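You operate a simulated robot arm through the tools that you are given. There is no shell and no other tool.

Carry out the task below with a simulated two-armed robot. There is one attempt and no reset: what you move stays moved.

## Task
Pick up the blue-lid jar with one hand, pass it to the other hand and put it on the black mat. Set down upright: blue-lid jar.

It is judged by the outcome, as a careful person would: the job done as asked, and still so three seconds after it is handed in. It fails if anything else is knocked over, pushed out of place, dropped, spilled or broken. Lids that push on must go on centred and level and be pressed home; caps that screw on are set level and turned clockwise until they are tight.

## Robot
Two 7-joint arms with two-finger parallel grippers on one trunk, on a base that moves. Base frame: it is fixed to the floor where the robot stands at the start and does not move with it; the origin is under the middle of the robot, x ahead of it, y to its left, z up; the surface under the hand at the start is at about z = 900. Lengths are in mm, angles in degrees, forces in N, time in s.
The left shoulder is at the start at [20, 113, 1272], the right one opposite. With the tool pointing down near the work surface each hand reaches from about 220 to 600 mm from the robot's upright axis, wherever it stands, measured 20 degrees to its own side. Places, roughly: black mat (18x26 cm) [1020, -400, 900]. Payload 1.57 kg a hand.
The TCP of each hand is the grasp point between the finger pads, 30 mm short of the fingertips. In the tool frame z runs along the fingers and y along their closing line. The gripper opens to 80 mm. The fingers are 17 mm wide and 12 mm thick; the gripper's body (40 by 82 mm) begins 80 mm behind the TCP.
Orientation is told as [roll, pitch, yaw] about the base's x, y, z axes, in that order, counted from this pose: with the fingers straight down and closing along the base's y, the tool's x points along the base's -x, its y along +y and its z along -z.

## Interface
- The arms move only by the tool jog_arm. It takes "left_plan", "right_plan" or both (then of equal length, played together; a hand with none holds still); each is a list of rows, each a list of 6 numbers: the shift along the tool's x, y, z in mm, then the turn, a rotation vector about the tool's x, y, z in degrees. In form: [[x, y, z, wx, wy, wz], ...]. A call has 1 to 20 rows; each row shifts and turns the commanded pose from where the row before left it, along the tool's axes as they then stand. "left_jaw" and "right_jaw" are, for a hand that has rows, the opening, from 0 (shut) to 1 (fully open), set as the call begins (left out, the last holds). A row lasts 0.2 s, in which the tool goes at most 50 mm and 8.6 degrees; a call with a longer step from one row to the next is refused whole, and so is a gripper value outside its range. A pose out of reach is approached as far as the arm can. The call stops where the force on the tool passes 40 N (or 10 N more than at its start, if that is more) or the arm is blocked; 0.2 s more then pass. Each finger travels about 45 mm/s and halts on what it meets, pressing with about 34 N; the grip force reading is that of the motor and also rises with nothing between the fingers. The clock runs only during rows and for 0.2 s after the last one: add rows that do not move to give the fingers time. It gives the time, the measured TCP pose, the force on the tool (base axes), the opening and the grip force at its end, in the units of the frame above (readings bear some noise), with the torque about the TCP (base axes, N m) and any sound that the robot's microphone picked up.
- Cameras (640 x 400 px; columns grow to the right, rows downward): "scene" is now at [97.2, -8.4, 1400.9]; the picture's right is [-0.07, -1.00, 0.00], its down [-0.53, 0.04, -0.85] and it looks along [0.85, -0.06, -0.53] (base axes); focal length 278 px, centre (320, 200). "left" rides on the left gripper at [72, 7, -122] in its tool frame; the picture's right is [-0.09, 1.00, 0.00], its down [-0.84, -0.08, -0.54] and it looks along [-0.54, -0.05, 0.84] (tool axes); focal length 238 px, centre (320, 200). "right" rides on the right gripper at [72, -7, -122] in its tool frame; the picture's right is [0.09, 1.00, 0.00], its down [-0.84, 0.08, -0.54] and it looks along [-0.54, 0.05, 0.84] (tool axes); focal length 238 px, centre (320, 200). There is no depth. A picture from a camera that has moved, and an enlarged one, comes with that camera's place and axes in the base frame and with its lens.
- get_image(camera): a new picture of that camera. The clock stands still meanwhile.
- raise_lower(by): moves the trunk up (or, below 0, down) by that many mm; the arms and the scene camera ride with it, the base frame stays. It gives what a move gives, with no picture.
- roll_base(legs): drives the robot by 1 to 6 legs, each [ahead, left, turn to the left] in mm, mm and degrees, along the robot's own axes; the way and the turn of a leg run together, so that a leg with both is an arc; at most 1500 mm and 180 degrees a leg. The arms and the cameras ride along, it lands a little off, and it stops where it bumps. It gives what a move gives.
- turn_head(pan, tilt): turns the head with the scene camera to pan (to the left, within 80 degrees either way) and tilt (down, from -29 to 69), counted from straight ahead of the robot. It gives what a move gives.
- enlarge(camera, box): a new picture of the part [left, top, right, bottom] of that camera's present view, enlarged. The clock stands still meanwhile.
- sign_off(): hands the job in; it is judged then, once.

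Nothing tells you exact positions but the pictures and the camera data. Unless the task says otherwise, let go and move clear before handing in.

The tools are called after "Call:" as a command line: name --argument value ..., lists and objects as JSON in quotes. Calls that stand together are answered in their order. jog_arm: Moves the arms, as the interface text tells. Its arguments: {"type":"object","properties":{"left_plan":{"type":"array","items":{"type":"array","items":{"type":"number"}}},"left_jaw":{"type":"number"},"right_plan":{"type":"array","items":{"type":"array","items":{"type":"number"}}},"right_jaw":{"type":"number"}},"required":[]} The other tools are called the same way: raise_lower (by) moves the trunk up or down; roll_base (legs) drives the base; turn_head (pan, tilt) turns the head that bears the scene camera; get_image (camera) takes a picture; enlarge (camera, box) takes an enlarged picture of a part of a camera's view; sign_off () hands the job in.

At the start:

```text
t: 0.0
left_tool_pos: [488.9, 156.5, 1209.3]
left_tool_rot: [-0.1, 0.0, 0.0]
left_force: [0.4, -0.5, 0.8]
left_ft_torque: [-0.02, -0.01, 0.02]
left_gripper_width: 79.8
left_grip_force: 0.3
right_tool_pos: [428.5, -208.5, 1207.9]
right_tool_rot: [0.1, 0.0, 0.0]
right_force: [-0.5, -0.1, -0.7]
right_ft_torque: [-0.02, 0.03, 0.02]
right_gripper_width: 80.3
right_grip_force: 0.0
trunk travel left (down, up): [-325.0, 245.0]
robot x, y, heading: [-2.7, 1.8, -0.0]
head pan, tilt (commanded): [-4.2, 32.0]
```

scene: 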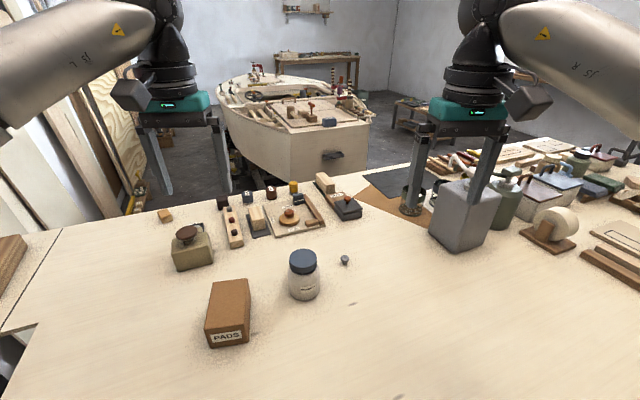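
right: 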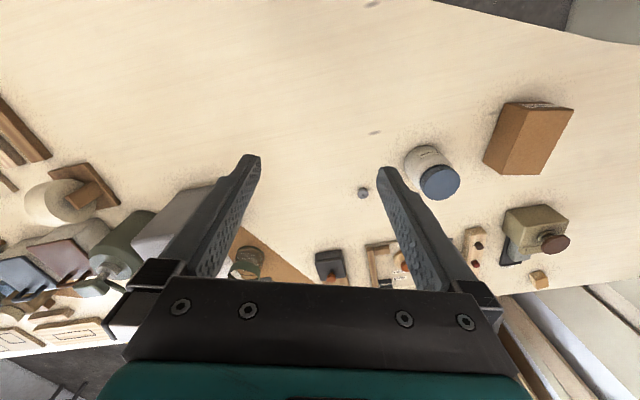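
left: 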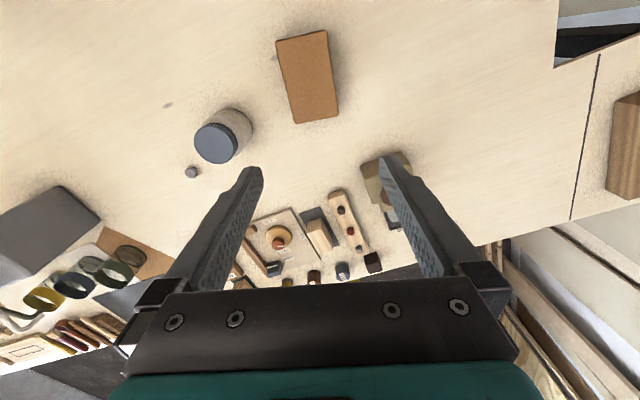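

I see the blue-lid jar near [525, 0, 900] on the bench, with the mat apparently at the far side of the bench behind a grey box. I'll look closer at both before moving anything.

Call:
enlarge --camera "scene" --box '[220, 220, 400, 340]'

Call:
enlarge --camera "scene" --box '[320, 130, 640, 300]'

Call:
turn_head --pan -30 --tilt 35

Call:
get_image --camera "scene"

```text
3.33 times, centred on (310, 280) of scene
camera zoom: at [97.2, -8.4, 1400.9], right [-0.07, -1.0, 0.0], down [-0.53, 0.04, -0.85], along [0.85, -0.06, -0.53], focal length 926 px, centre (353, -67)
```

zoom: 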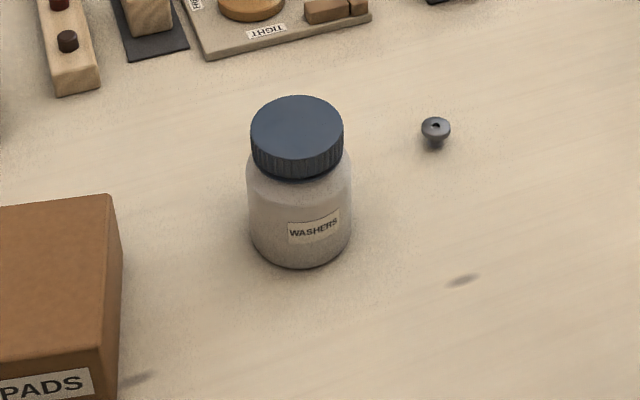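

```text
2.00 times, centred on (480, 215) of scene
camera zoom: at [97.2, -8.4, 1400.9], right [-0.07, -1.0, 0.0], down [-0.53, 0.04, -0.85], along [0.85, -0.06, -0.53], focal length 556 px, centre (0, 170)
```

zoom: 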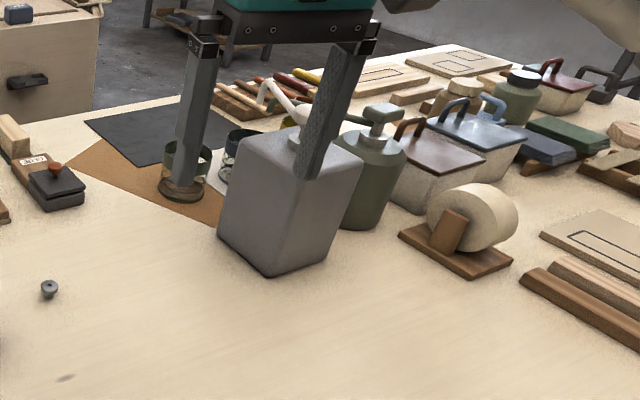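

```text
t: 0.9
left_tool_pos: [488.2, 155.6, 1208.3]
left_tool_rot: [0.0, 0.0, 0.0]
left_force: [-0.5, -0.4, -0.3]
left_ft_torque: [-0.01, 0.02, 0.02]
left_gripper_width: 80.0
left_grip_force: 0.1
right_tool_pos: [427.4, -207.8, 1209.1]
right_tool_rot: [0.0, 0.0, 0.0]
right_force: [-0.1, 0.2, 0.2]
right_ft_torque: [0.04, -0.01, 0.01]
right_gripper_width: 79.9
right_grip_force: 0.0
trunk travel left (down, up): [-325.0, 245.0]
robot x, y, heading: [-0.7, -0.7, 0.3]
head pan, tilt (commanded): [-30.0, 35.0]
```

```text
taken
camera scene: at [84.1, -45.8, 1396.2], right [-0.5, -0.87, 0.0], down [-0.5, 0.29, -0.82], along [0.71, -0.41, -0.57], focal length 278 px, centre (320, 200)
```

scene: 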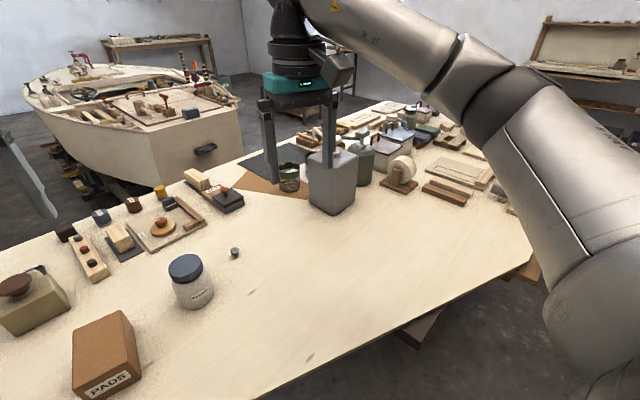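

The bench runs from about x = 260 to beyond x = 1100, with the mat at the far edge in front of a boat. I'll look around further to plan where the base can go.

Call:
turn_head --pan -75 --tilt 25

Call:
get_image --camera "scene"

Call:
turn_head --pan 60 --tilt 25

Call:
get_image --camera "scene"

Call:
turn_head --pan 0 --tilt 65

Call:
get_image --camera "scene"

Call:
turn_head --pan -10 --tilt 10

Call:
get_image --camera "scene"

```text
t: 2.0
left_tool_pos: [489.0, 157.0, 1209.6]
left_tool_rot: [0.0, -0.1, 0.0]
left_force: [0.2, -0.4, 0.3]
left_ft_torque: [0.03, -0.01, -0.01]
left_gripper_width: 80.0
left_grip_force: 0.0
right_tool_pos: [426.8, -209.1, 1208.5]
right_tool_rot: [0.0, -0.1, 0.0]
right_force: [0.2, -0.2, 0.4]
right_ft_torque: [-0.04, 0.01, 0.01]
right_gripper_width: 79.9
right_grip_force: 0.1
trunk travel left (down, up): [-325.0, 245.0]
robot x, y, heading: [-1.8, -2.0, 0.1]
head pan, tilt (commanded): [-75.0, 25.0]
```

```text
taken
camera scene: at [31.7, -90.9, 1411.9], right [-0.97, -0.26, 0.0], down [-0.11, 0.41, -0.91], along [0.24, -0.88, -0.42], focal length 278 px, centre (320, 200)
```

scene: 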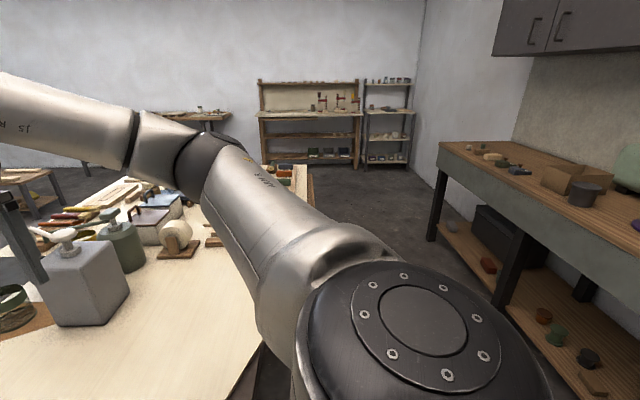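

```text
t: 4.2
left_tool_pos: [488.9, 157.0, 1209.8]
left_tool_rot: [-0.1, 0.0, 0.0]
left_force: [-0.4, -0.3, 0.0]
left_ft_torque: [0.03, 0.01, -0.02]
left_gripper_width: 80.0
left_grip_force: 0.0
right_tool_pos: [427.9, -207.1, 1209.1]
right_tool_rot: [0.0, -0.1, 0.0]
right_force: [-0.3, 0.5, -0.9]
right_ft_torque: [0.01, 0.01, 0.05]
right_gripper_width: 79.8
right_grip_force: 0.1
trunk travel left (down, up): [-325.0, 245.0]
robot x, y, heading: [-2.1, -1.8, -0.0]
head pan, tilt (commanded): [60.0, 25.0]
```

```text
taken
camera scene: at [53.9, 77.9, 1411.9], right [0.87, -0.5, 0.0], down [-0.21, -0.37, -0.91], along [0.45, 0.78, -0.42], focal length 278 px, centre (320, 200)
```

scene: 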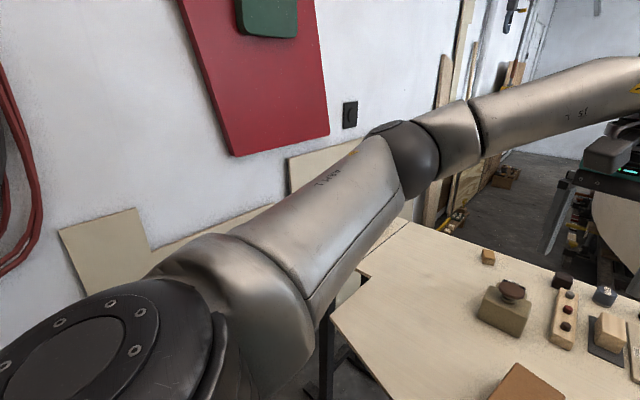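

```text
t: 5.5
left_tool_pos: [489.0, 155.9, 1208.8]
left_tool_rot: [0.1, -0.1, 0.0]
left_force: [1.0, 0.1, 0.5]
left_ft_torque: [-0.01, 0.01, 0.0]
left_gripper_width: 80.1
left_grip_force: 0.0
right_tool_pos: [427.1, -208.4, 1208.7]
right_tool_rot: [0.0, 0.0, -0.1]
right_force: [-0.3, -0.1, -0.3]
right_ft_torque: [0.0, -0.02, -0.05]
right_gripper_width: 79.9
right_grip_force: 0.1
trunk travel left (down, up): [-325.0, 245.0]
robot x, y, heading: [1.8, -0.5, 0.1]
head pan, tilt (commanded): [0.0, 65.0]
```

```text
taken
camera scene: at [68.5, -1.8, 1356.4], right [0.0, -1.0, 0.0], down [-0.91, 0.0, -0.42], along [0.42, 0.0, -0.91], focal length 278 px, centre (320, 200)
```

scene: 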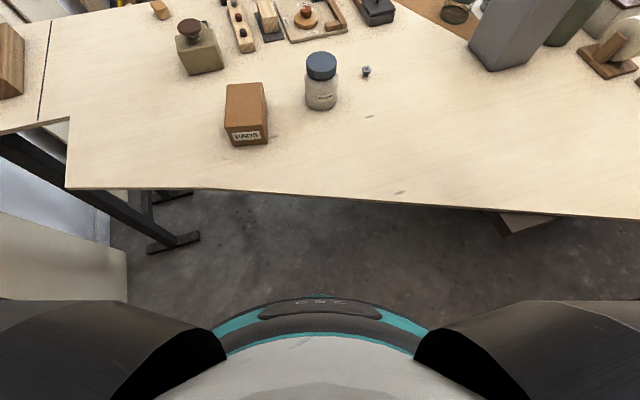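

```text
t: 6.7
left_tool_pos: [489.3, 156.3, 1208.1]
left_tool_rot: [0.0, 0.0, 0.0]
left_force: [-0.3, -0.7, -0.1]
left_ft_torque: [0.02, 0.0, -0.01]
left_gripper_width: 80.2
left_grip_force: 0.0
right_tool_pos: [426.6, -208.5, 1208.2]
right_tool_rot: [0.0, 0.0, 0.0]
right_force: [0.2, 0.5, -0.3]
right_ft_torque: [0.0, 0.0, 0.0]
right_gripper_width: 80.1
right_grip_force: 0.0
trunk travel left (down, up): [-325.0, 245.0]
robot x, y, heading: [-3.5, 2.1, -0.1]
head pan, tilt (commanded): [-10.0, 10.0]
```

```text
taken
camera scene: at [99.4, -18.0, 1436.2], right [-0.17, -0.98, 0.0], down [-0.17, 0.03, -0.98], along [0.97, -0.17, -0.17], focal length 278 px, centre (320, 200)
```

scene: 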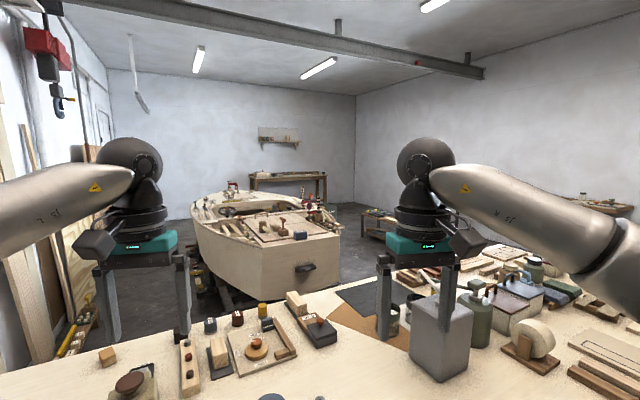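

The mat sits at the far edge of the bench (about x 1110), out of reach from here, so I'll likely have to drive around. I'll raise the trunk for a better view of the gap between bench and boat.

Call:
raise_lower --by 240

Call:
turn_head --pan -10 --tilt 20

Call:
get_image --camera "scene"

Call:
turn_head --pan -45 --tilt 25

Call:
get_image --camera "scene"

Call:
turn_head --pan 35 --tilt 25

Call:
get_image --camera "scene"

```text
t: 9.2
left_tool_pos: [489.7, 156.4, 1449.4]
left_tool_rot: [0.0, -0.1, 0.0]
left_force: [0.5, -0.7, -0.2]
left_ft_torque: [0.0, 0.01, -0.04]
left_gripper_width: 80.2
left_grip_force: 0.1
right_tool_pos: [428.0, -208.4, 1449.2]
right_tool_rot: [0.0, 0.0, 0.0]
right_force: [-0.5, 0.4, -0.2]
right_ft_torque: [-0.01, 0.01, 0.03]
right_gripper_width: 80.0
right_grip_force: 0.0
trunk travel left (down, up): [-565.0, 5.0]
robot x, y, heading: [-4.2, 2.5, 0.1]
head pan, tilt (commanded): [-10.0, 10.0]
```

```text
t: 9.9
left_tool_pos: [489.7, 156.2, 1448.7]
left_tool_rot: [0.0, -0.1, 0.1]
left_force: [1.2, -0.8, -0.8]
left_ft_torque: [-0.02, 0.01, 0.02]
left_gripper_width: 80.2
left_grip_force: 0.0
right_tool_pos: [427.5, -208.1, 1449.0]
right_tool_rot: [0.1, 0.0, 0.0]
right_force: [0.2, -0.6, 0.2]
right_ft_torque: [-0.01, 0.01, -0.01]
right_gripper_width: 80.1
right_grip_force: 0.1
trunk travel left (down, up): [-565.0, 5.0]
robot x, y, heading: [0.9, 1.9, 0.1]
head pan, tilt (commanded): [-10.0, 20.0]
```

```text
taken
camera scene: at [99.4, -18.1, 1660.1], right [-0.17, -0.98, 0.0], down [-0.34, 0.06, -0.94], along [0.93, -0.16, -0.34], focal length 278 px, centre (320, 200)
```

scene: 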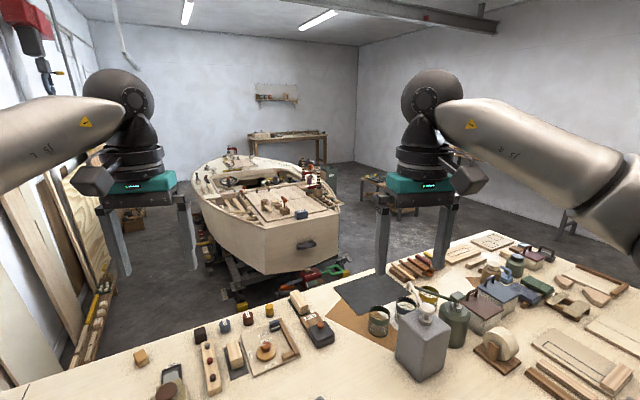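

```text
t: 11.0
left_tool_pos: [489.7, 157.0, 1449.3]
left_tool_rot: [0.0, 0.0, 0.0]
left_force: [-0.6, -0.3, 0.5]
left_ft_torque: [-0.03, -0.01, 0.02]
left_gripper_width: 79.9
left_grip_force: 0.0
right_tool_pos: [427.3, -208.1, 1449.6]
right_tool_rot: [0.0, 0.0, -0.1]
right_force: [0.1, -0.3, 0.2]
right_ft_torque: [-0.03, -0.02, -0.05]
right_gripper_width: 80.0
right_grip_force: 0.1
trunk travel left (down, up): [-565.0, 5.0]
robot x, y, heading: [-1.5, -3.2, 0.1]
head pan, tilt (commanded): [-45.0, 25.0]
```

```text
taken
camera scene: at [73.0, -67.0, 1652.0], right [-0.71, -0.71, 0.0], down [-0.3, 0.3, -0.91], along [0.64, -0.64, -0.42], focal length 278 px, centre (320, 200)
```

scene: 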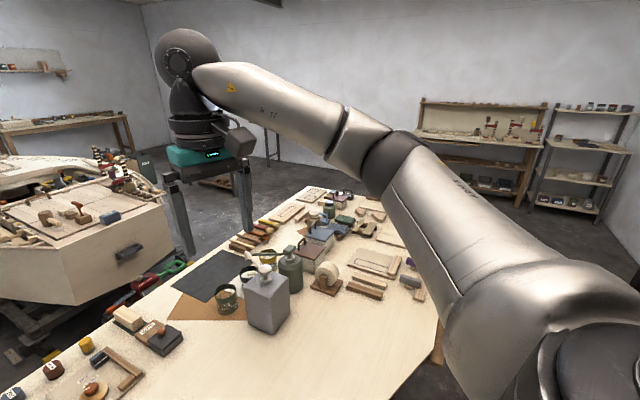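

```text
t: 12.5
left_tool_pos: [488.4, 155.9, 1448.8]
left_tool_rot: [0.1, 0.0, -0.1]
left_force: [-0.6, 0.4, -0.2]
left_ft_torque: [0.0, 0.0, 0.0]
left_gripper_width: 80.1
left_grip_force: 0.1
right_tool_pos: [426.6, -208.1, 1448.6]
right_tool_rot: [0.0, 0.1, -0.1]
right_force: [0.3, -0.4, -0.6]
right_ft_torque: [0.04, -0.03, 0.02]
right_gripper_width: 79.9
right_grip_force: 0.0
trunk travel left (down, up): [-565.0, 5.0]
robot x, y, heading: [1.8, -1.4, -0.0]
head pan, tilt (commanded): [35.0, 25.0]
```

```text
taken
camera scene: at [83.3, 50.9, 1651.9], right [0.57, -0.82, 0.0], down [-0.35, -0.24, -0.91], along [0.74, 0.52, -0.42], focal length 278 px, centre (320, 200)
```

scene: 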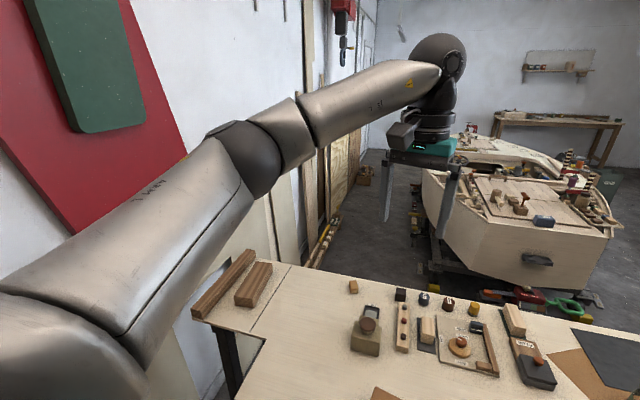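

The gap between the bench and the boat looks wide enough to drive in later, and the right end of the bench seems the way around. First comes the pick. I plan to take the jar low on the body with the right hand from its right side, so the left hand can take it over from above. I'll lower the trunk and re-check.

Call:
turn_head --pan 0 --tilt 69

Call:
get_image --camera "scene"

Call:
raise_lower --by -320

Call:
turn_head --pan 0 --tilt 40

Call:
get_image --camera "scene"

Call:
get_image --camera "right"

Call:
get_image --camera "left"

```text
t: 13.6
left_tool_pos: [487.0, 156.5, 1449.6]
left_tool_rot: [0.0, 0.0, 0.0]
left_force: [0.9, 0.3, 0.2]
left_ft_torque: [0.0, -0.05, -0.02]
left_gripper_width: 79.8
left_grip_force: 0.0
right_tool_pos: [426.8, -208.8, 1449.7]
right_tool_rot: [0.0, 0.0, -0.1]
right_force: [0.5, -0.3, 1.1]
right_ft_torque: [0.0, 0.03, 0.0]
right_gripper_width: 80.0
right_grip_force: 0.2
trunk travel left (down, up): [-565.0, 5.0]
robot x, y, heading: [-2.6, 2.6, 0.0]
head pan, tilt (commanded): [0.0, 68.8]
```

```text
taken
camera scene: at [63.8, -1.8, 1592.5], right [0.0, -1.0, 0.0], down [-0.93, 0.0, -0.36], along [0.36, 0.0, -0.93], focal length 278 px, centre (320, 200)
```

scene: 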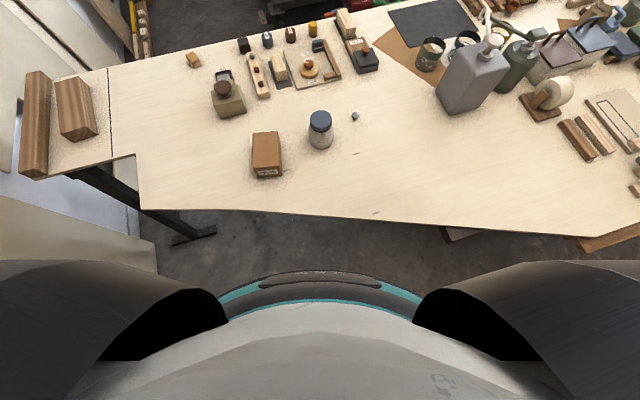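

```text
t: 16.8
left_tool_pos: [489.4, 156.8, 1129.7]
left_tool_rot: [0.0, 0.0, 0.0]
left_force: [-0.1, -0.5, -0.2]
left_ft_torque: [0.01, 0.01, 0.02]
left_gripper_width: 79.8
left_grip_force: 0.0
right_tool_pos: [426.5, -207.4, 1129.5]
right_tool_rot: [0.0, 0.0, -0.1]
right_force: [0.3, 0.4, 0.0]
right_ft_torque: [0.02, -0.01, 0.01]
right_gripper_width: 80.2
right_grip_force: 0.1
trunk travel left (down, up): [-245.0, 325.0]
robot x, y, heading: [2.9, -2.4, 0.1]
head pan, tilt (commanded): [0.0, 68.8]
```

```text
t: 17.7
left_tool_pos: [489.9, 155.6, 1128.4]
left_tool_rot: [0.1, 0.0, 0.0]
left_force: [-0.3, -0.6, 0.2]
left_ft_torque: [0.02, -0.01, -0.01]
left_gripper_width: 80.1
left_grip_force: 0.0
right_tool_pos: [426.9, -208.9, 1129.2]
right_tool_rot: [-0.1, 0.1, 0.0]
right_force: [0.3, -0.3, 0.3]
right_ft_torque: [-0.03, -0.01, 0.0]
right_gripper_width: 80.1
right_grip_force: 0.0
trunk travel left (down, up): [-245.0, 325.0]
robot x, y, heading: [-2.5, -3.2, 0.1]
head pan, tilt (commanded): [0.0, 40.0]
```

```text
taken
camera scene: at [92.8, -1.9, 1308.6], right [0.0, -1.0, 0.0], down [-0.64, 0.0, -0.77], along [0.77, 0.0, -0.64], focal length 278 px, centre (320, 200)
```

scene: 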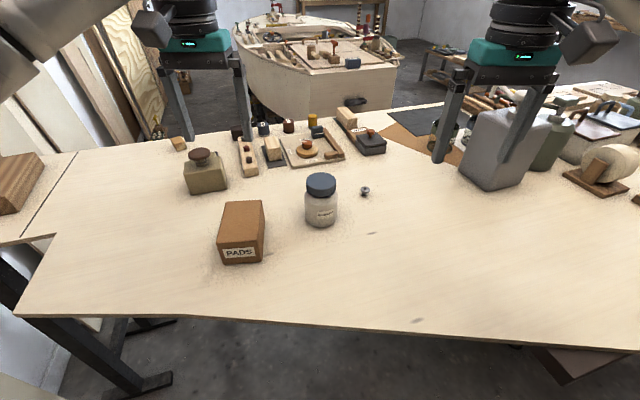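

```text
taken
camera right: at [354.0, -215.1, 1251.9], right [-0.09, 1.0, 0.0], down [0.84, 0.08, 0.54], along [0.54, 0.05, -0.84], focal length 238 px, centre (320, 200)
```

right: 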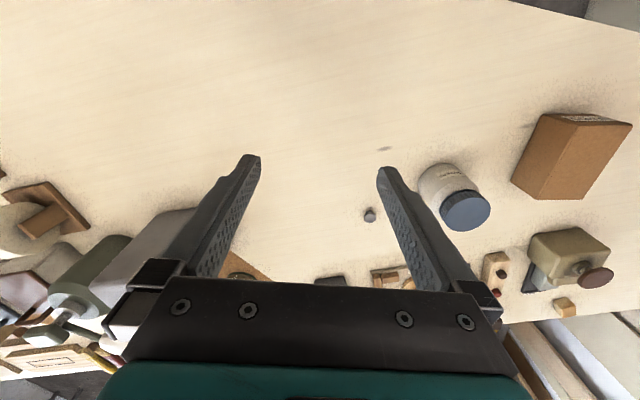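

```text
taken
camera left: at [417.4, 161.9, 1250.7], right [0.09, 1.0, 0.0], down [0.84, -0.08, 0.54], along [0.54, -0.05, -0.84], focal length 238 px, centre (320, 200)
```

left: 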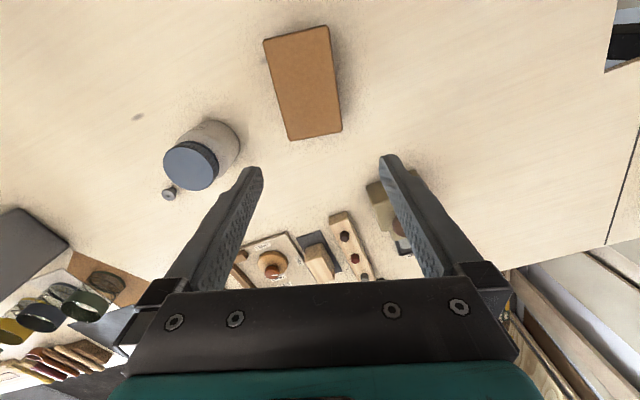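

The jar looks to be about at [527, -4], roughly 93 mm tall and 67 mm across. I'll zoom in to refine that.

Call:
enlarge --camera "scene" --box '[280, 160, 376, 220]'

Call:
enlarge --camera "scene" --box '[280, 180, 376, 240]'

Call:
enlarge --camera "right" --box '[400, 140, 528, 220]'

Call:
enlarge --camera "left" --box '[140, 110, 268, 190]'

```text
6.67 times, centred on (328, 190) of scene
camera zoom: at [92.8, -1.9, 1308.6], right [0.0, -1.0, 0.0], down [-0.64, 0.0, -0.77], along [0.77, 0.0, -0.64], focal length 1852 px, centre (267, 267)
```

zoom: 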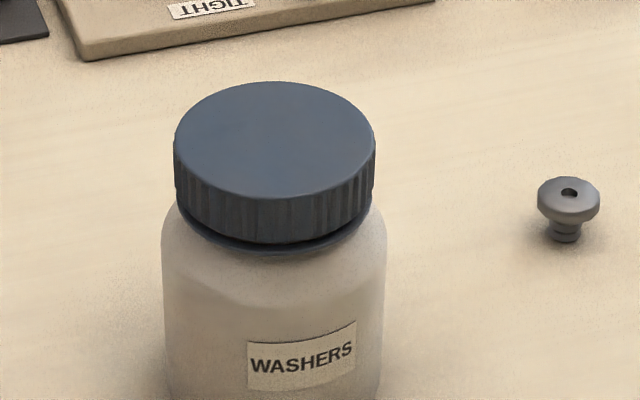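

```text
6.67 times, centred on (328, 210) of scene
camera zoom: at [92.8, -1.9, 1308.6], right [0.0, -1.0, 0.0], down [-0.64, 0.0, -0.77], along [0.77, 0.0, -0.64], focal length 1852 px, centre (267, 133)
```

zoom: 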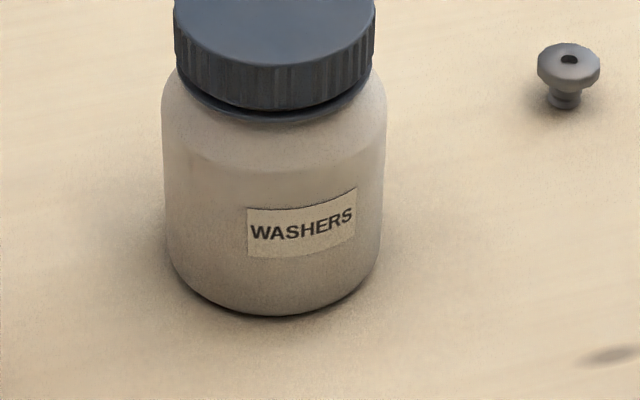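

```text
5.00 times, centred on (464, 180) of right
camera zoom: at [354.0, -215.1, 1251.9], right [-0.09, 1.0, 0.0], down [0.84, 0.08, 0.54], along [0.54, 0.05, -0.84], focal length 1192 px, centre (-400, 300)
```

zoom: 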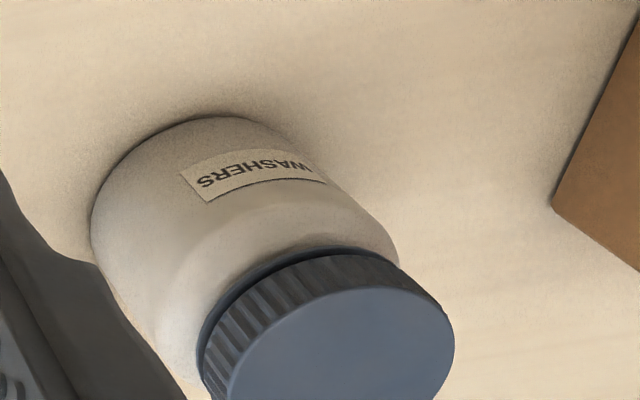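

```text
5.00 times, centred on (204, 150) of left
camera zoom: at [417.4, 161.9, 1250.7], right [0.09, 1.0, 0.0], down [0.84, -0.08, 0.54], along [0.54, -0.05, -0.84], focal length 1192 px, centre (900, 450)
```

zoom: 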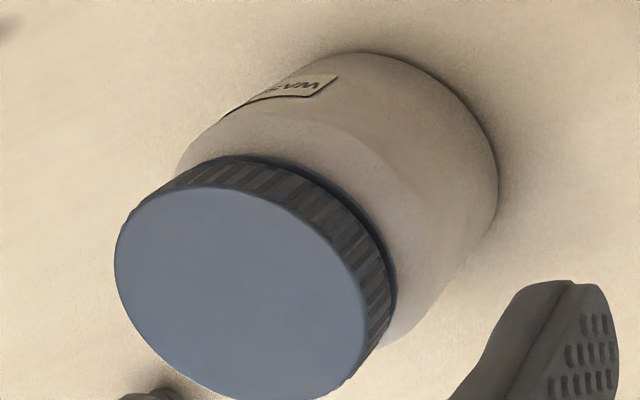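

The jar is at about [525, -5], 68 mm across and 93 mm tall. I'll turn the right hand, high above the bench, to point left and 15 degrees down with the camera on top.

Call:
jog_arm --right_plan '[[0, 0, 0, 0, 0, 8.182], [0, 0, 0, 0, 0, 8.182], [0, 0, 0, 0, 0, 8.182], [0, 0, 0, 0, 0, 8.182], [0, 0, 0, 0, 0, 8.182], [0, 0, 0, 0, 0, 8.182], [0, 0, 0, 0, 0, 8.182], [0, 0, 0, 0, 0, 8.182], [0, 0, 0, 0, 0, 8.182], [0, 0, 0, 0, 0, 8.182], [0, 0, 0, 0, 0, 8.18], [0, 0, 0, 0, 8.333, 0], [0, 0, 0, 0, 8.333, 0], [0, 0, 0, 0, 8.333, 0], [0, 0, 0, 0, 8.333, 0], [0, 0, 0, 0, 8.333, 0], [0, 0, 0, 0, 8.333, 0], [0, 0, 0, 0, 8.333, 0], [0, 0, 0, 0, 8.333, 0], [0, 0, 0, 0, 8.336, 0]]' --right_jaw 1

Call:
get_image --camera "scene"

Call:
get_image --camera "right"

```text
t: 21.9
left_tool_pos: [489.1, 156.1, 1128.0]
left_tool_rot: [0.1, 0.0, 0.0]
left_force: [0.1, -0.6, 0.7]
left_ft_torque: [0.03, -0.05, 0.0]
left_gripper_width: 80.0
left_grip_force: 0.1
right_tool_pos: [427.1, -208.7, 1128.1]
right_tool_rot: [0.1, 75.2, -89.8]
right_force: [0.3, 0.0, -0.2]
right_ft_torque: [-0.01, 0.02, 0.05]
right_gripper_width: 80.2
right_grip_force: 0.1
trunk travel left (down, up): [-245.0, 325.0]
robot x, y, heading: [-0.4, -0.0, 0.0]
head pan, tilt (commanded): [0.0, 40.0]
```

```text
taken
camera scene: at [92.9, -2.0, 1308.6], right [0.0, -1.0, 0.0], down [-0.64, 0.0, -0.77], along [0.77, 0.0, -0.64], focal length 278 px, centre (320, 200)
```

scene: 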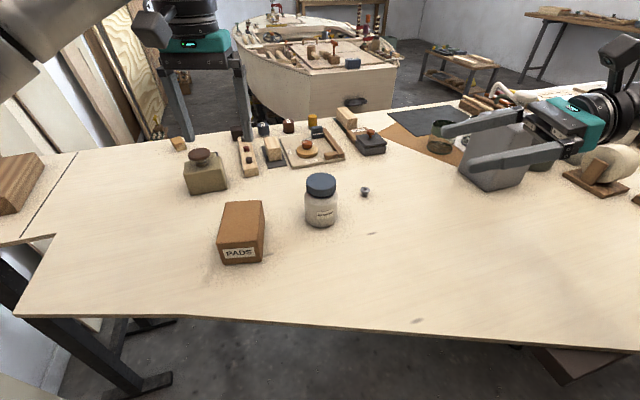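

```text
taken
camera right: at [418.9, -307.8, 1230.8], right [1.0, 0.02, 0.09], down [0.08, -0.74, -0.67], along [0.05, 0.67, -0.74], focal length 238 px, centre (320, 200)
```

right: 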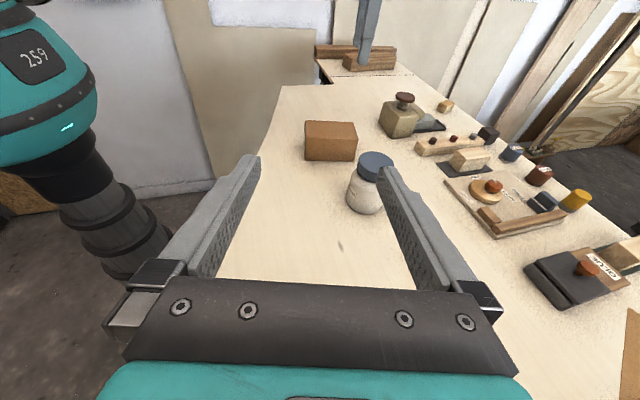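

The orientation came out right. I'll move to the jar's right side, about 110 mm away and still above lid height, and check alignment.

Call:
jog_arm --right_plan '[[-19.7, 19.6, 25.3, 0, 0, 0], [-19.7, 19.6, 25.3, 0, 0, 0], [-19.7, 19.6, 25.3, 0, 0, 0], [-19.7, 19.6, 25.3, 0, 0, 0], [-19.9, 19.5, 25.4, 0, 0, 0]]'

Call:
get_image --camera "scene"

Call:
get_image --camera "right"

Call:
get_image --camera "left"

```text
t: 23.1
left_tool_pos: [488.2, 155.7, 1129.0]
left_tool_rot: [-0.1, 0.0, 0.1]
left_force: [0.5, -0.3, 1.0]
left_ft_torque: [0.04, 0.0, 0.01]
left_gripper_width: 79.9
left_grip_force: 0.0
right_tool_pos: [525.2, -111.0, 1000.2]
right_tool_rot: [0.2, 75.0, -89.8]
right_force: [-0.4, 0.1, 0.5]
right_ft_torque: [-0.03, 0.0, 0.01]
right_gripper_width: 80.1
right_grip_force: 0.0
trunk travel left (down, up): [-245.0, 325.0]
robot x, y, heading: [0.6, -3.6, -0.1]
head pan, tilt (commanded): [0.0, 40.0]
```

```text
taken
camera scene: at [93.1, -1.4, 1308.6], right [0.0, -1.0, 0.0], down [-0.64, 0.0, -0.77], along [0.77, 0.0, -0.64], focal length 278 px, centre (320, 200)
```

scene: 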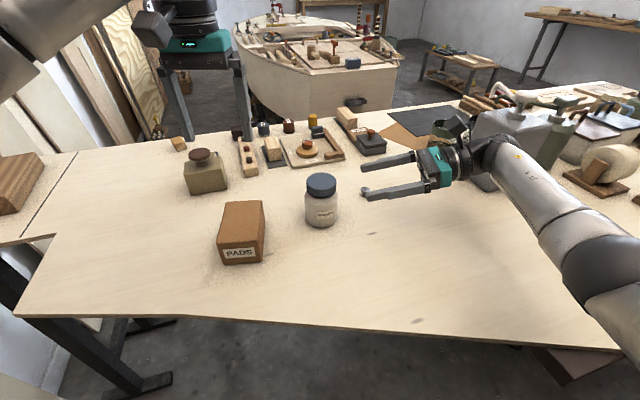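

```text
taken
camera right: at [517.4, -210.4, 1102.3], right [1.0, 0.02, 0.09], down [0.08, -0.74, -0.67], along [0.05, 0.67, -0.74], focal length 238 px, centre (320, 200)
```

right: 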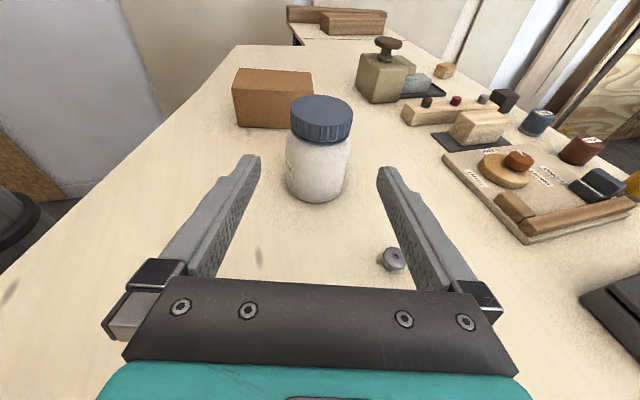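

```text
taken
camera left: at [417.8, 162.4, 1250.5], right [0.09, 1.0, 0.0], down [0.84, -0.08, 0.54], along [0.54, -0.05, -0.84], focal length 238 px, centre (320, 200)
```

left: 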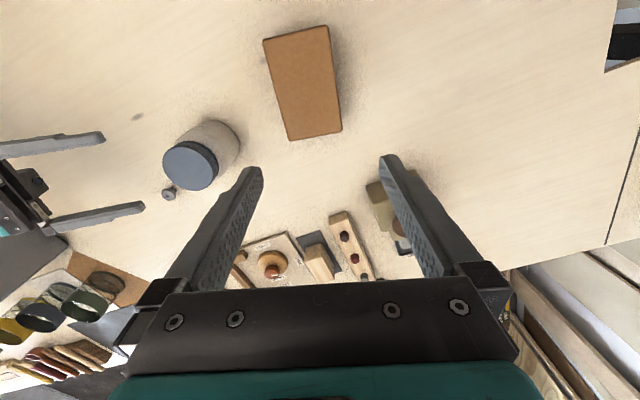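

The hand is lined up in x to within a couple of millimetres. I'll zoom to confirm the jar's position relative to this hand before advancing.

Call:
enlarge --camera "right" --box '[240, 80, 400, 220]'

Call:
enlarge --camera "scene" --box '[280, 130, 440, 240]'

```text
2.86 times, centred on (320, 150) of right
camera zoom: at [517.4, -210.4, 1102.3], right [1.0, 0.02, 0.09], down [0.08, -0.74, -0.67], along [0.05, 0.67, -0.74], focal length 681 px, centre (320, 343)
```

zoom: 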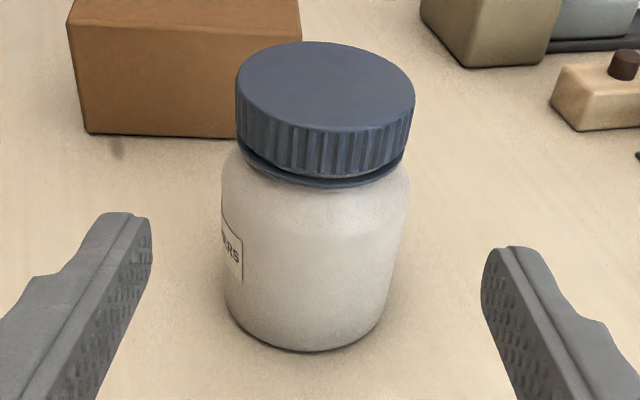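

```text
3.64 times, centred on (360, 185) of scene
camera zoom: at [93.1, -1.4, 1308.6], right [0.0, -1.0, 0.0], down [-0.64, 0.0, -0.77], along [0.77, 0.0, -0.64], focal length 1010 px, centre (174, 254)
```

zoom: 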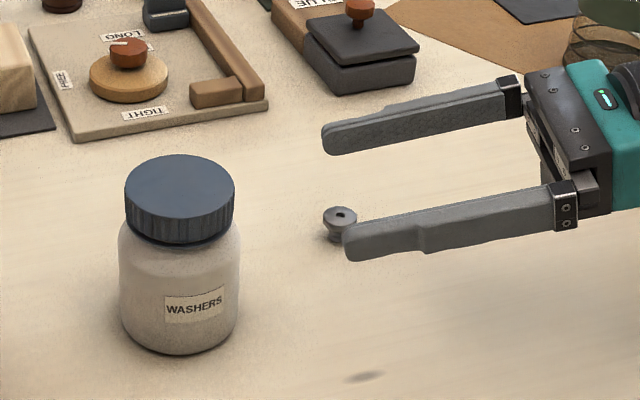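

Both views agree: the jar is at about [524.5, -1]. I'll drop onto the tool-axis line and advance partway, with the fingers still short of the jar.

Call:
jog_arm --right_plan '[[-19.6, -0.3, 7.2, 0, 0, 0], [-19.7, -0.4, 7.2, 0, 0, 0], [0, 0, 14, 0, 0, 0], [0, 0, 14, 0, 0, 0], [0, 0, 12, 0, 0, 0]]' --right_jaw 1

Call:
enlarge --camera "right" --box '[220, 60, 420, 260]'

Call:
enlarge --camera "scene" --box '[280, 130, 440, 240]'

Call:
enlarge --camera "left" --box '[0, 60, 260, 260]'

```text
t: 24.3
left_tool_pos: [489.9, 156.4, 1128.0]
left_tool_rot: [0.1, 0.0, 0.0]
left_force: [-0.6, -0.2, -0.1]
left_ft_torque: [-0.01, 0.02, 0.01]
left_gripper_width: 80.0
left_grip_force: 0.2
right_tool_pos: [523.4, -68.2, 948.4]
right_tool_rot: [0.0, 75.0, -90.0]
right_force: [-0.1, 0.9, 0.2]
right_ft_torque: [0.01, -0.03, 0.0]
right_gripper_width: 80.2
right_grip_force: 0.1
trunk travel left (down, up): [-245.0, 325.0]
robot x, y, heading: [-1.6, -0.5, 0.0]
head pan, tilt (commanded): [0.0, 40.0]
```

```text
2.00 times, centred on (320, 160) of right
camera zoom: at [515.7, -167.9, 1050.5], right [1.0, 0.02, 0.09], down [0.08, -0.74, -0.67], along [0.05, 0.67, -0.74], focal length 477 px, centre (320, 280)
```

zoom: 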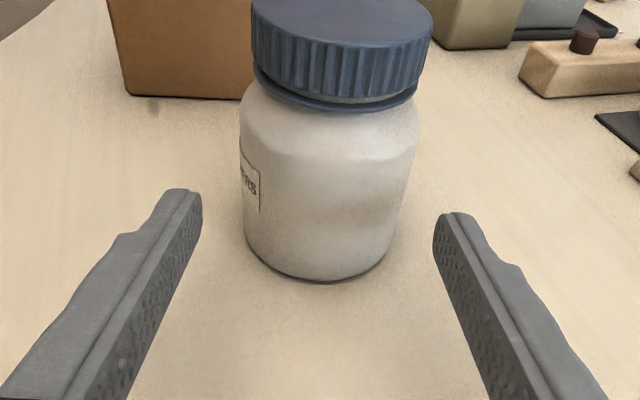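

```text
3.64 times, centred on (360, 185) of scene
camera zoom: at [92.8, -1.8, 1308.6], right [0.0, -1.0, 0.0], down [-0.64, 0.0, -0.77], along [0.77, 0.0, -0.64], focal length 1010 px, centre (174, 254)
```

zoom: 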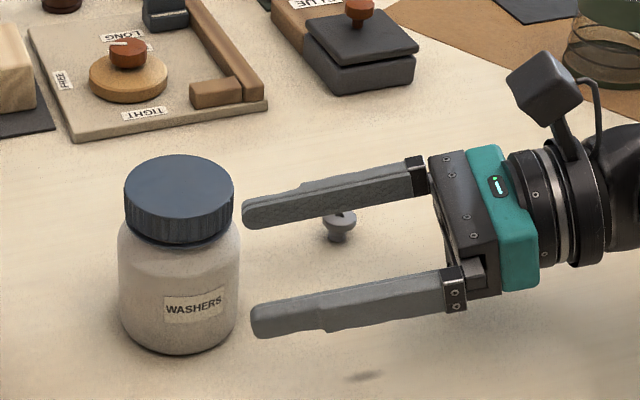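

```text
2.00 times, centred on (130, 160) of left
camera zoom: at [417.5, 162.0, 1250.7], right [0.09, 1.0, 0.0], down [0.84, -0.08, 0.54], along [0.54, -0.05, -0.84], focal length 477 px, centre (700, 280)
```

zoom: 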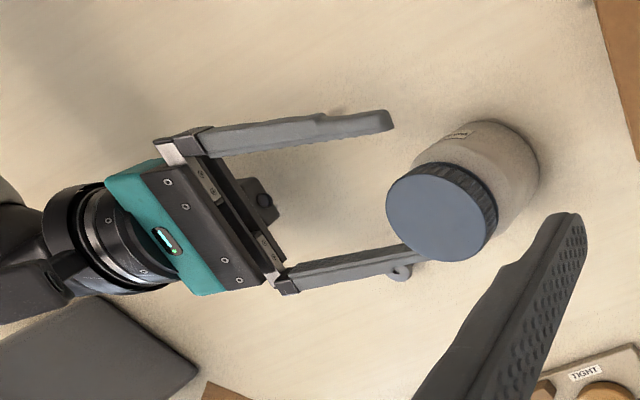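

The fingers straddle the jar evenly, and the bolt is safely under and beyond the far finger. I'll advance the last 69 mm along the tool axis and then close.

Call:
jog_arm --right_plan '[[0, 0.3, 10, 0, 0, 0], [0, 0.3, 10, 0, 0, 0], [0, 0.3, 10, 0, 0, 0], [0, 0, 10, 0, 0, 0], [0, 0, 10, 0, 0, 0], [0, 0, 10, 0, 0, 0], [0, 0, 9, 0, 0, 0]]' --right_jaw 1

Call:
get_image --camera "right"

Call:
enlarge --camera "scene" --box '[280, 130, 440, 240]'

Call:
enlarge --camera "left" --box '[60, 60, 320, 260]'

```text
t: 25.9
left_tool_pos: [488.6, 156.4, 1129.2]
left_tool_rot: [0.0, 0.0, 0.0]
left_force: [-0.2, 0.0, -1.0]
left_ft_torque: [-0.01, 0.04, -0.01]
left_gripper_width: 80.0
left_grip_force: 0.1
right_tool_pos: [524.6, -2.6, 930.5]
right_tool_rot: [0.0, 74.9, -90.0]
right_force: [-0.2, -0.1, 0.2]
right_ft_torque: [0.0, -0.05, 0.0]
right_gripper_width: 80.1
right_grip_force: 0.1
trunk travel left (down, up): [-245.0, 325.0]
robot x, y, heading: [-1.3, -0.9, 0.1]
head pan, tilt (commanded): [0.0, 40.0]
```

```text
taken
camera right: at [516.9, -101.7, 1032.8], right [1.0, 0.02, 0.09], down [0.08, -0.74, -0.67], along [0.05, 0.67, -0.74], focal length 238 px, centre (320, 200)
```

right: 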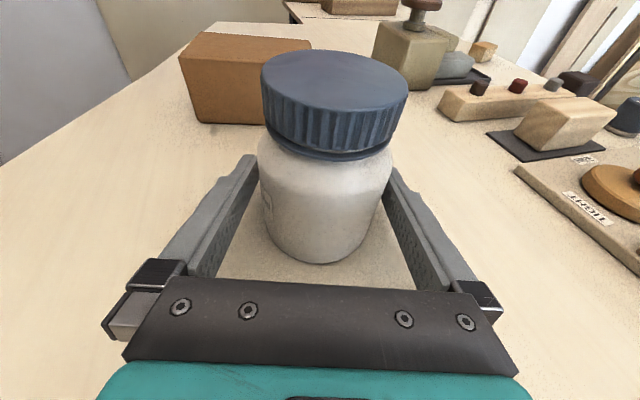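

```text
3.64 times, centred on (360, 185) of scene
camera zoom: at [92.8, -1.8, 1308.6], right [0.0, -1.0, 0.0], down [-0.64, 0.0, -0.77], along [0.77, 0.0, -0.64], focal length 1010 px, centre (174, 254)
```

zoom: 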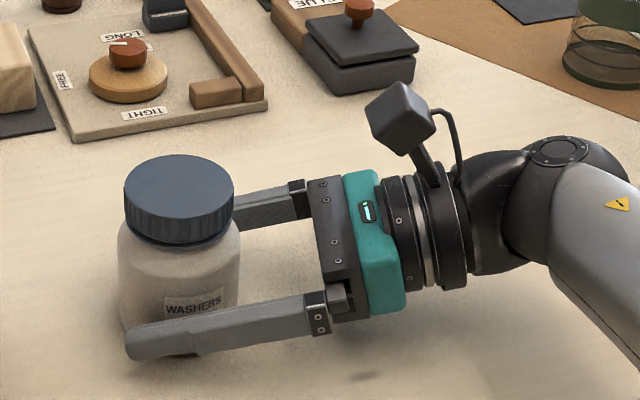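

```text
2.00 times, centred on (190, 160) of left
camera zoom: at [417.4, 162.0, 1250.7], right [0.09, 1.0, 0.0], down [0.84, -0.08, 0.54], along [0.54, -0.05, -0.84], focal length 477 px, centre (580, 280)
```

zoom: 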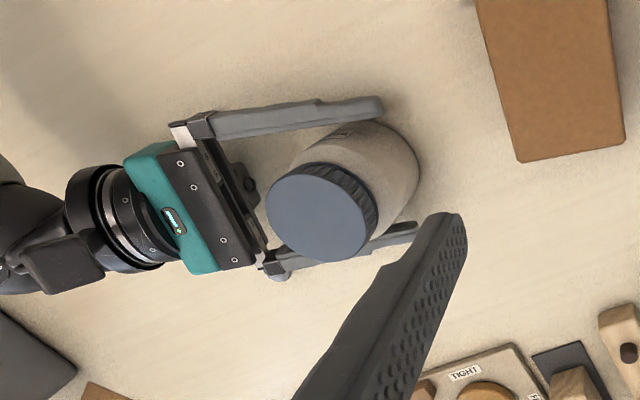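

The jar sits squarely between the pads. I'll close the right gripper on it.

Call:
jog_arm --right_plan '[[0, 0, 0, 0, 0, 0], [0, 0, 0, 0, 0, 0], [0, 0, 0, 0, 0, 0], [0, 0, 0, 0, 0, 0]]' --right_jaw 0

Call:
get_image --camera "right"

```text
t: 26.9
left_tool_pos: [489.4, 156.1, 1128.6]
left_tool_rot: [0.0, -0.1, 0.1]
left_force: [-0.5, -0.1, -0.5]
left_ft_torque: [0.02, -0.01, -0.01]
left_gripper_width: 80.1
left_grip_force: 0.1
right_tool_pos: [524.4, -1.6, 930.5]
right_tool_rot: [0.0, 75.0, -90.0]
right_force: [0.3, 0.3, 0.6]
right_ft_torque: [0.01, -0.04, 0.02]
right_gripper_width: 65.0
right_grip_force: 34.1
trunk travel left (down, up): [-245.0, 325.0]
robot x, y, heading: [1.3, -1.7, 0.1]
head pan, tilt (commanded): [0.0, 40.0]
```

```text
taken
camera right: at [517.0, -101.8, 1032.9], right [1.0, 0.02, 0.09], down [0.08, -0.74, -0.67], along [0.05, 0.67, -0.74], focal length 238 px, centre (320, 200)
```

right: 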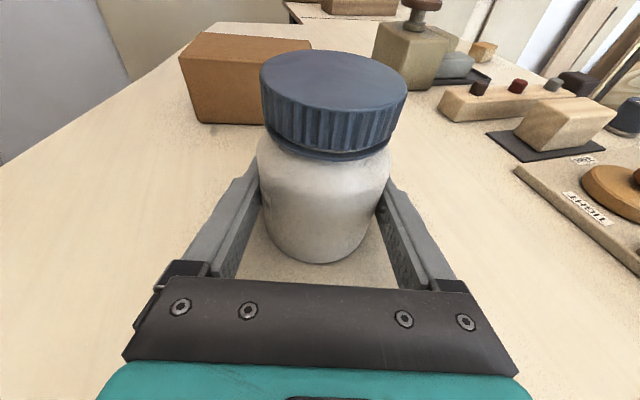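

The grip reads 34 N at 65 mm, so the jar is held. I'll lift it straight up, slowly at first.

Call:
jog_arm --right_plan '[[4.83, 0, -1.3, 0, 0, 0], [9.66, 0, -2.59, 0, 0, 0], [9.66, 0, -2.59, 0, 0, 0], [19.3, 0, -5.18, 0, 0, 0], [28.98, 0, -7.77, 0, 0, 0], [28.98, 0, -7.77, 0, 0, 0], [28.98, 0, -7.77, 0, 0, 0]]'

Call:
get_image --camera "scene"

Call:
get_image --camera "right"

```text
t: 28.5
left_tool_pos: [489.5, 156.4, 1129.6]
left_tool_rot: [-0.1, 0.1, -0.1]
left_force: [-0.8, -0.4, -0.7]
left_ft_torque: [0.0, -0.05, -0.03]
left_gripper_width: 79.8
left_grip_force: 0.0
right_tool_pos: [526.3, -3.7, 1065.6]
right_tool_rot: [0.1, 74.9, -90.0]
right_force: [0.6, 0.0, -0.5]
right_ft_torque: [-0.04, -0.01, -0.01]
right_gripper_width: 65.0
right_grip_force: 34.0
trunk travel left (down, up): [-245.0, 325.0]
robot x, y, heading: [4.5, -0.9, -0.0]
head pan, tilt (commanded): [0.0, 40.0]
```

```text
taken
camera scene: at [92.8, -1.8, 1308.6], right [0.0, -1.0, 0.0], down [-0.64, 0.0, -0.77], along [0.77, 0.0, -0.64], focal length 278 px, centre (320, 200)
```

scene: 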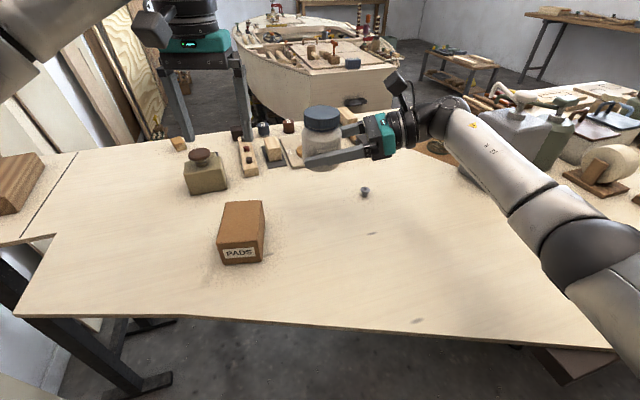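

```text
taken
camera right: at [518.1, -102.3, 1168.2], right [1.0, 0.02, 0.09], down [0.08, -0.74, -0.67], along [0.05, 0.67, -0.74], focal length 238 px, centre (320, 200)
```

right: 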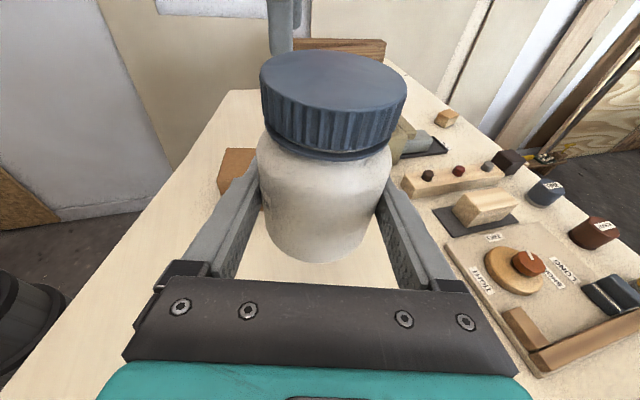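

The jar came up cleanly and upright. I'll bring it 66 mm back towards the robot and raise the left hand above it for the handover.

Call:
jog_arm --right_plan '[[0, -22, 0, 0, 0, 0], [0, -22, 0, 0, 0, 0], [0, -22, 0, 0, 0, 0]]' --left_plan '[[0, 0, -45, 0, 0, 0], [0, 0, -45, 0, 0, 0], [0, 0, -45, 0, 0, 0]]' --left_jaw 1

Call:
get_image --camera "scene"

Call:
enlarge --camera "scene" --box '[260, 80, 420, 190]'

Call:
get_image --camera "left"

```text
t: 29.3
left_tool_pos: [488.4, 157.5, 1264.0]
left_tool_rot: [-0.1, -0.1, -0.2]
left_force: [0.1, 0.1, -0.5]
left_ft_torque: [0.0, 0.02, 0.0]
left_gripper_width: 80.2
left_grip_force: 0.1
right_tool_pos: [459.4, -3.6, 1066.7]
right_tool_rot: [-0.1, 75.0, -90.1]
right_force: [-0.2, -1.6, -0.5]
right_ft_torque: [-0.02, -0.01, 0.03]
right_gripper_width: 64.7
right_grip_force: 34.1
trunk travel left (down, up): [-245.0, 325.0]
robot x, y, heading: [-0.1, 1.5, 0.0]
head pan, tilt (commanded): [0.0, 40.0]
```

```text
taken
camera scene: at [92.0, -3.0, 1308.7], right [0.0, -1.0, 0.0], down [-0.64, 0.0, -0.77], along [0.77, 0.0, -0.64], focal length 278 px, centre (320, 200)
```

scene: 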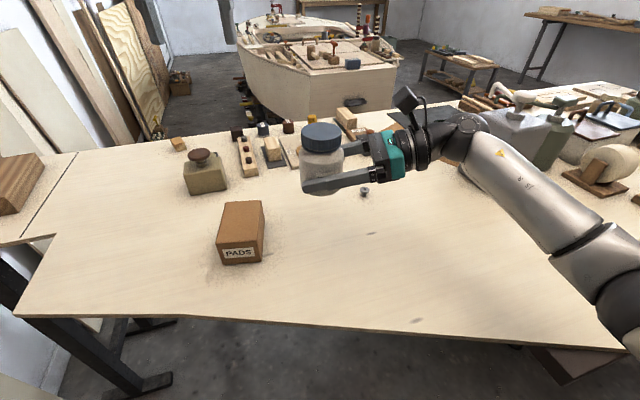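

```text
3.64 times, centred on (340, 135) of scene
camera zoom: at [92.0, -3.0, 1308.7], right [0.0, -1.0, 0.0], down [-0.64, 0.0, -0.77], along [0.77, 0.0, -0.64], focal length 1010 px, centre (247, 436)
```

zoom: 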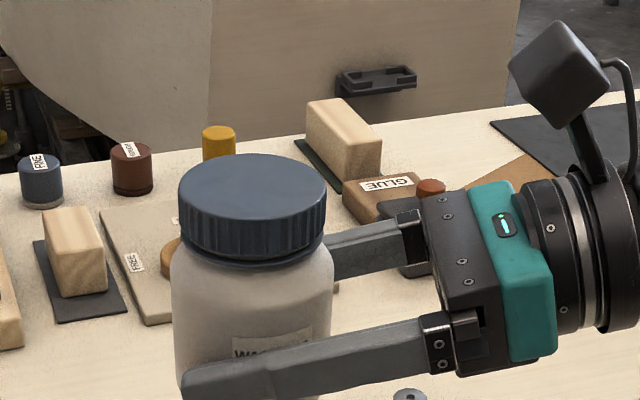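

```text
taken
camera left: at [417.7, 161.2, 1386.2], right [0.09, 1.0, 0.0], down [0.84, -0.08, 0.54], along [0.54, -0.05, -0.84], focal length 238 px, centre (320, 200)
```

left: 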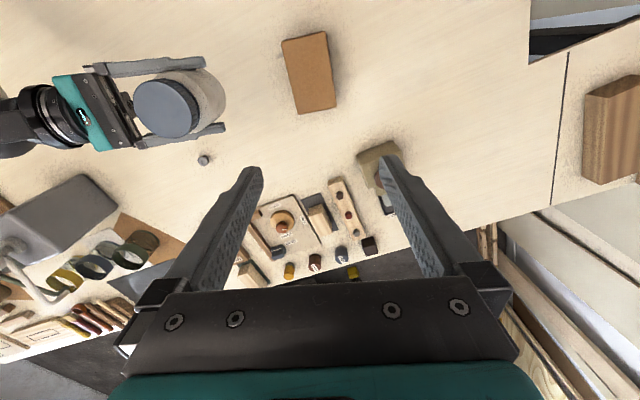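

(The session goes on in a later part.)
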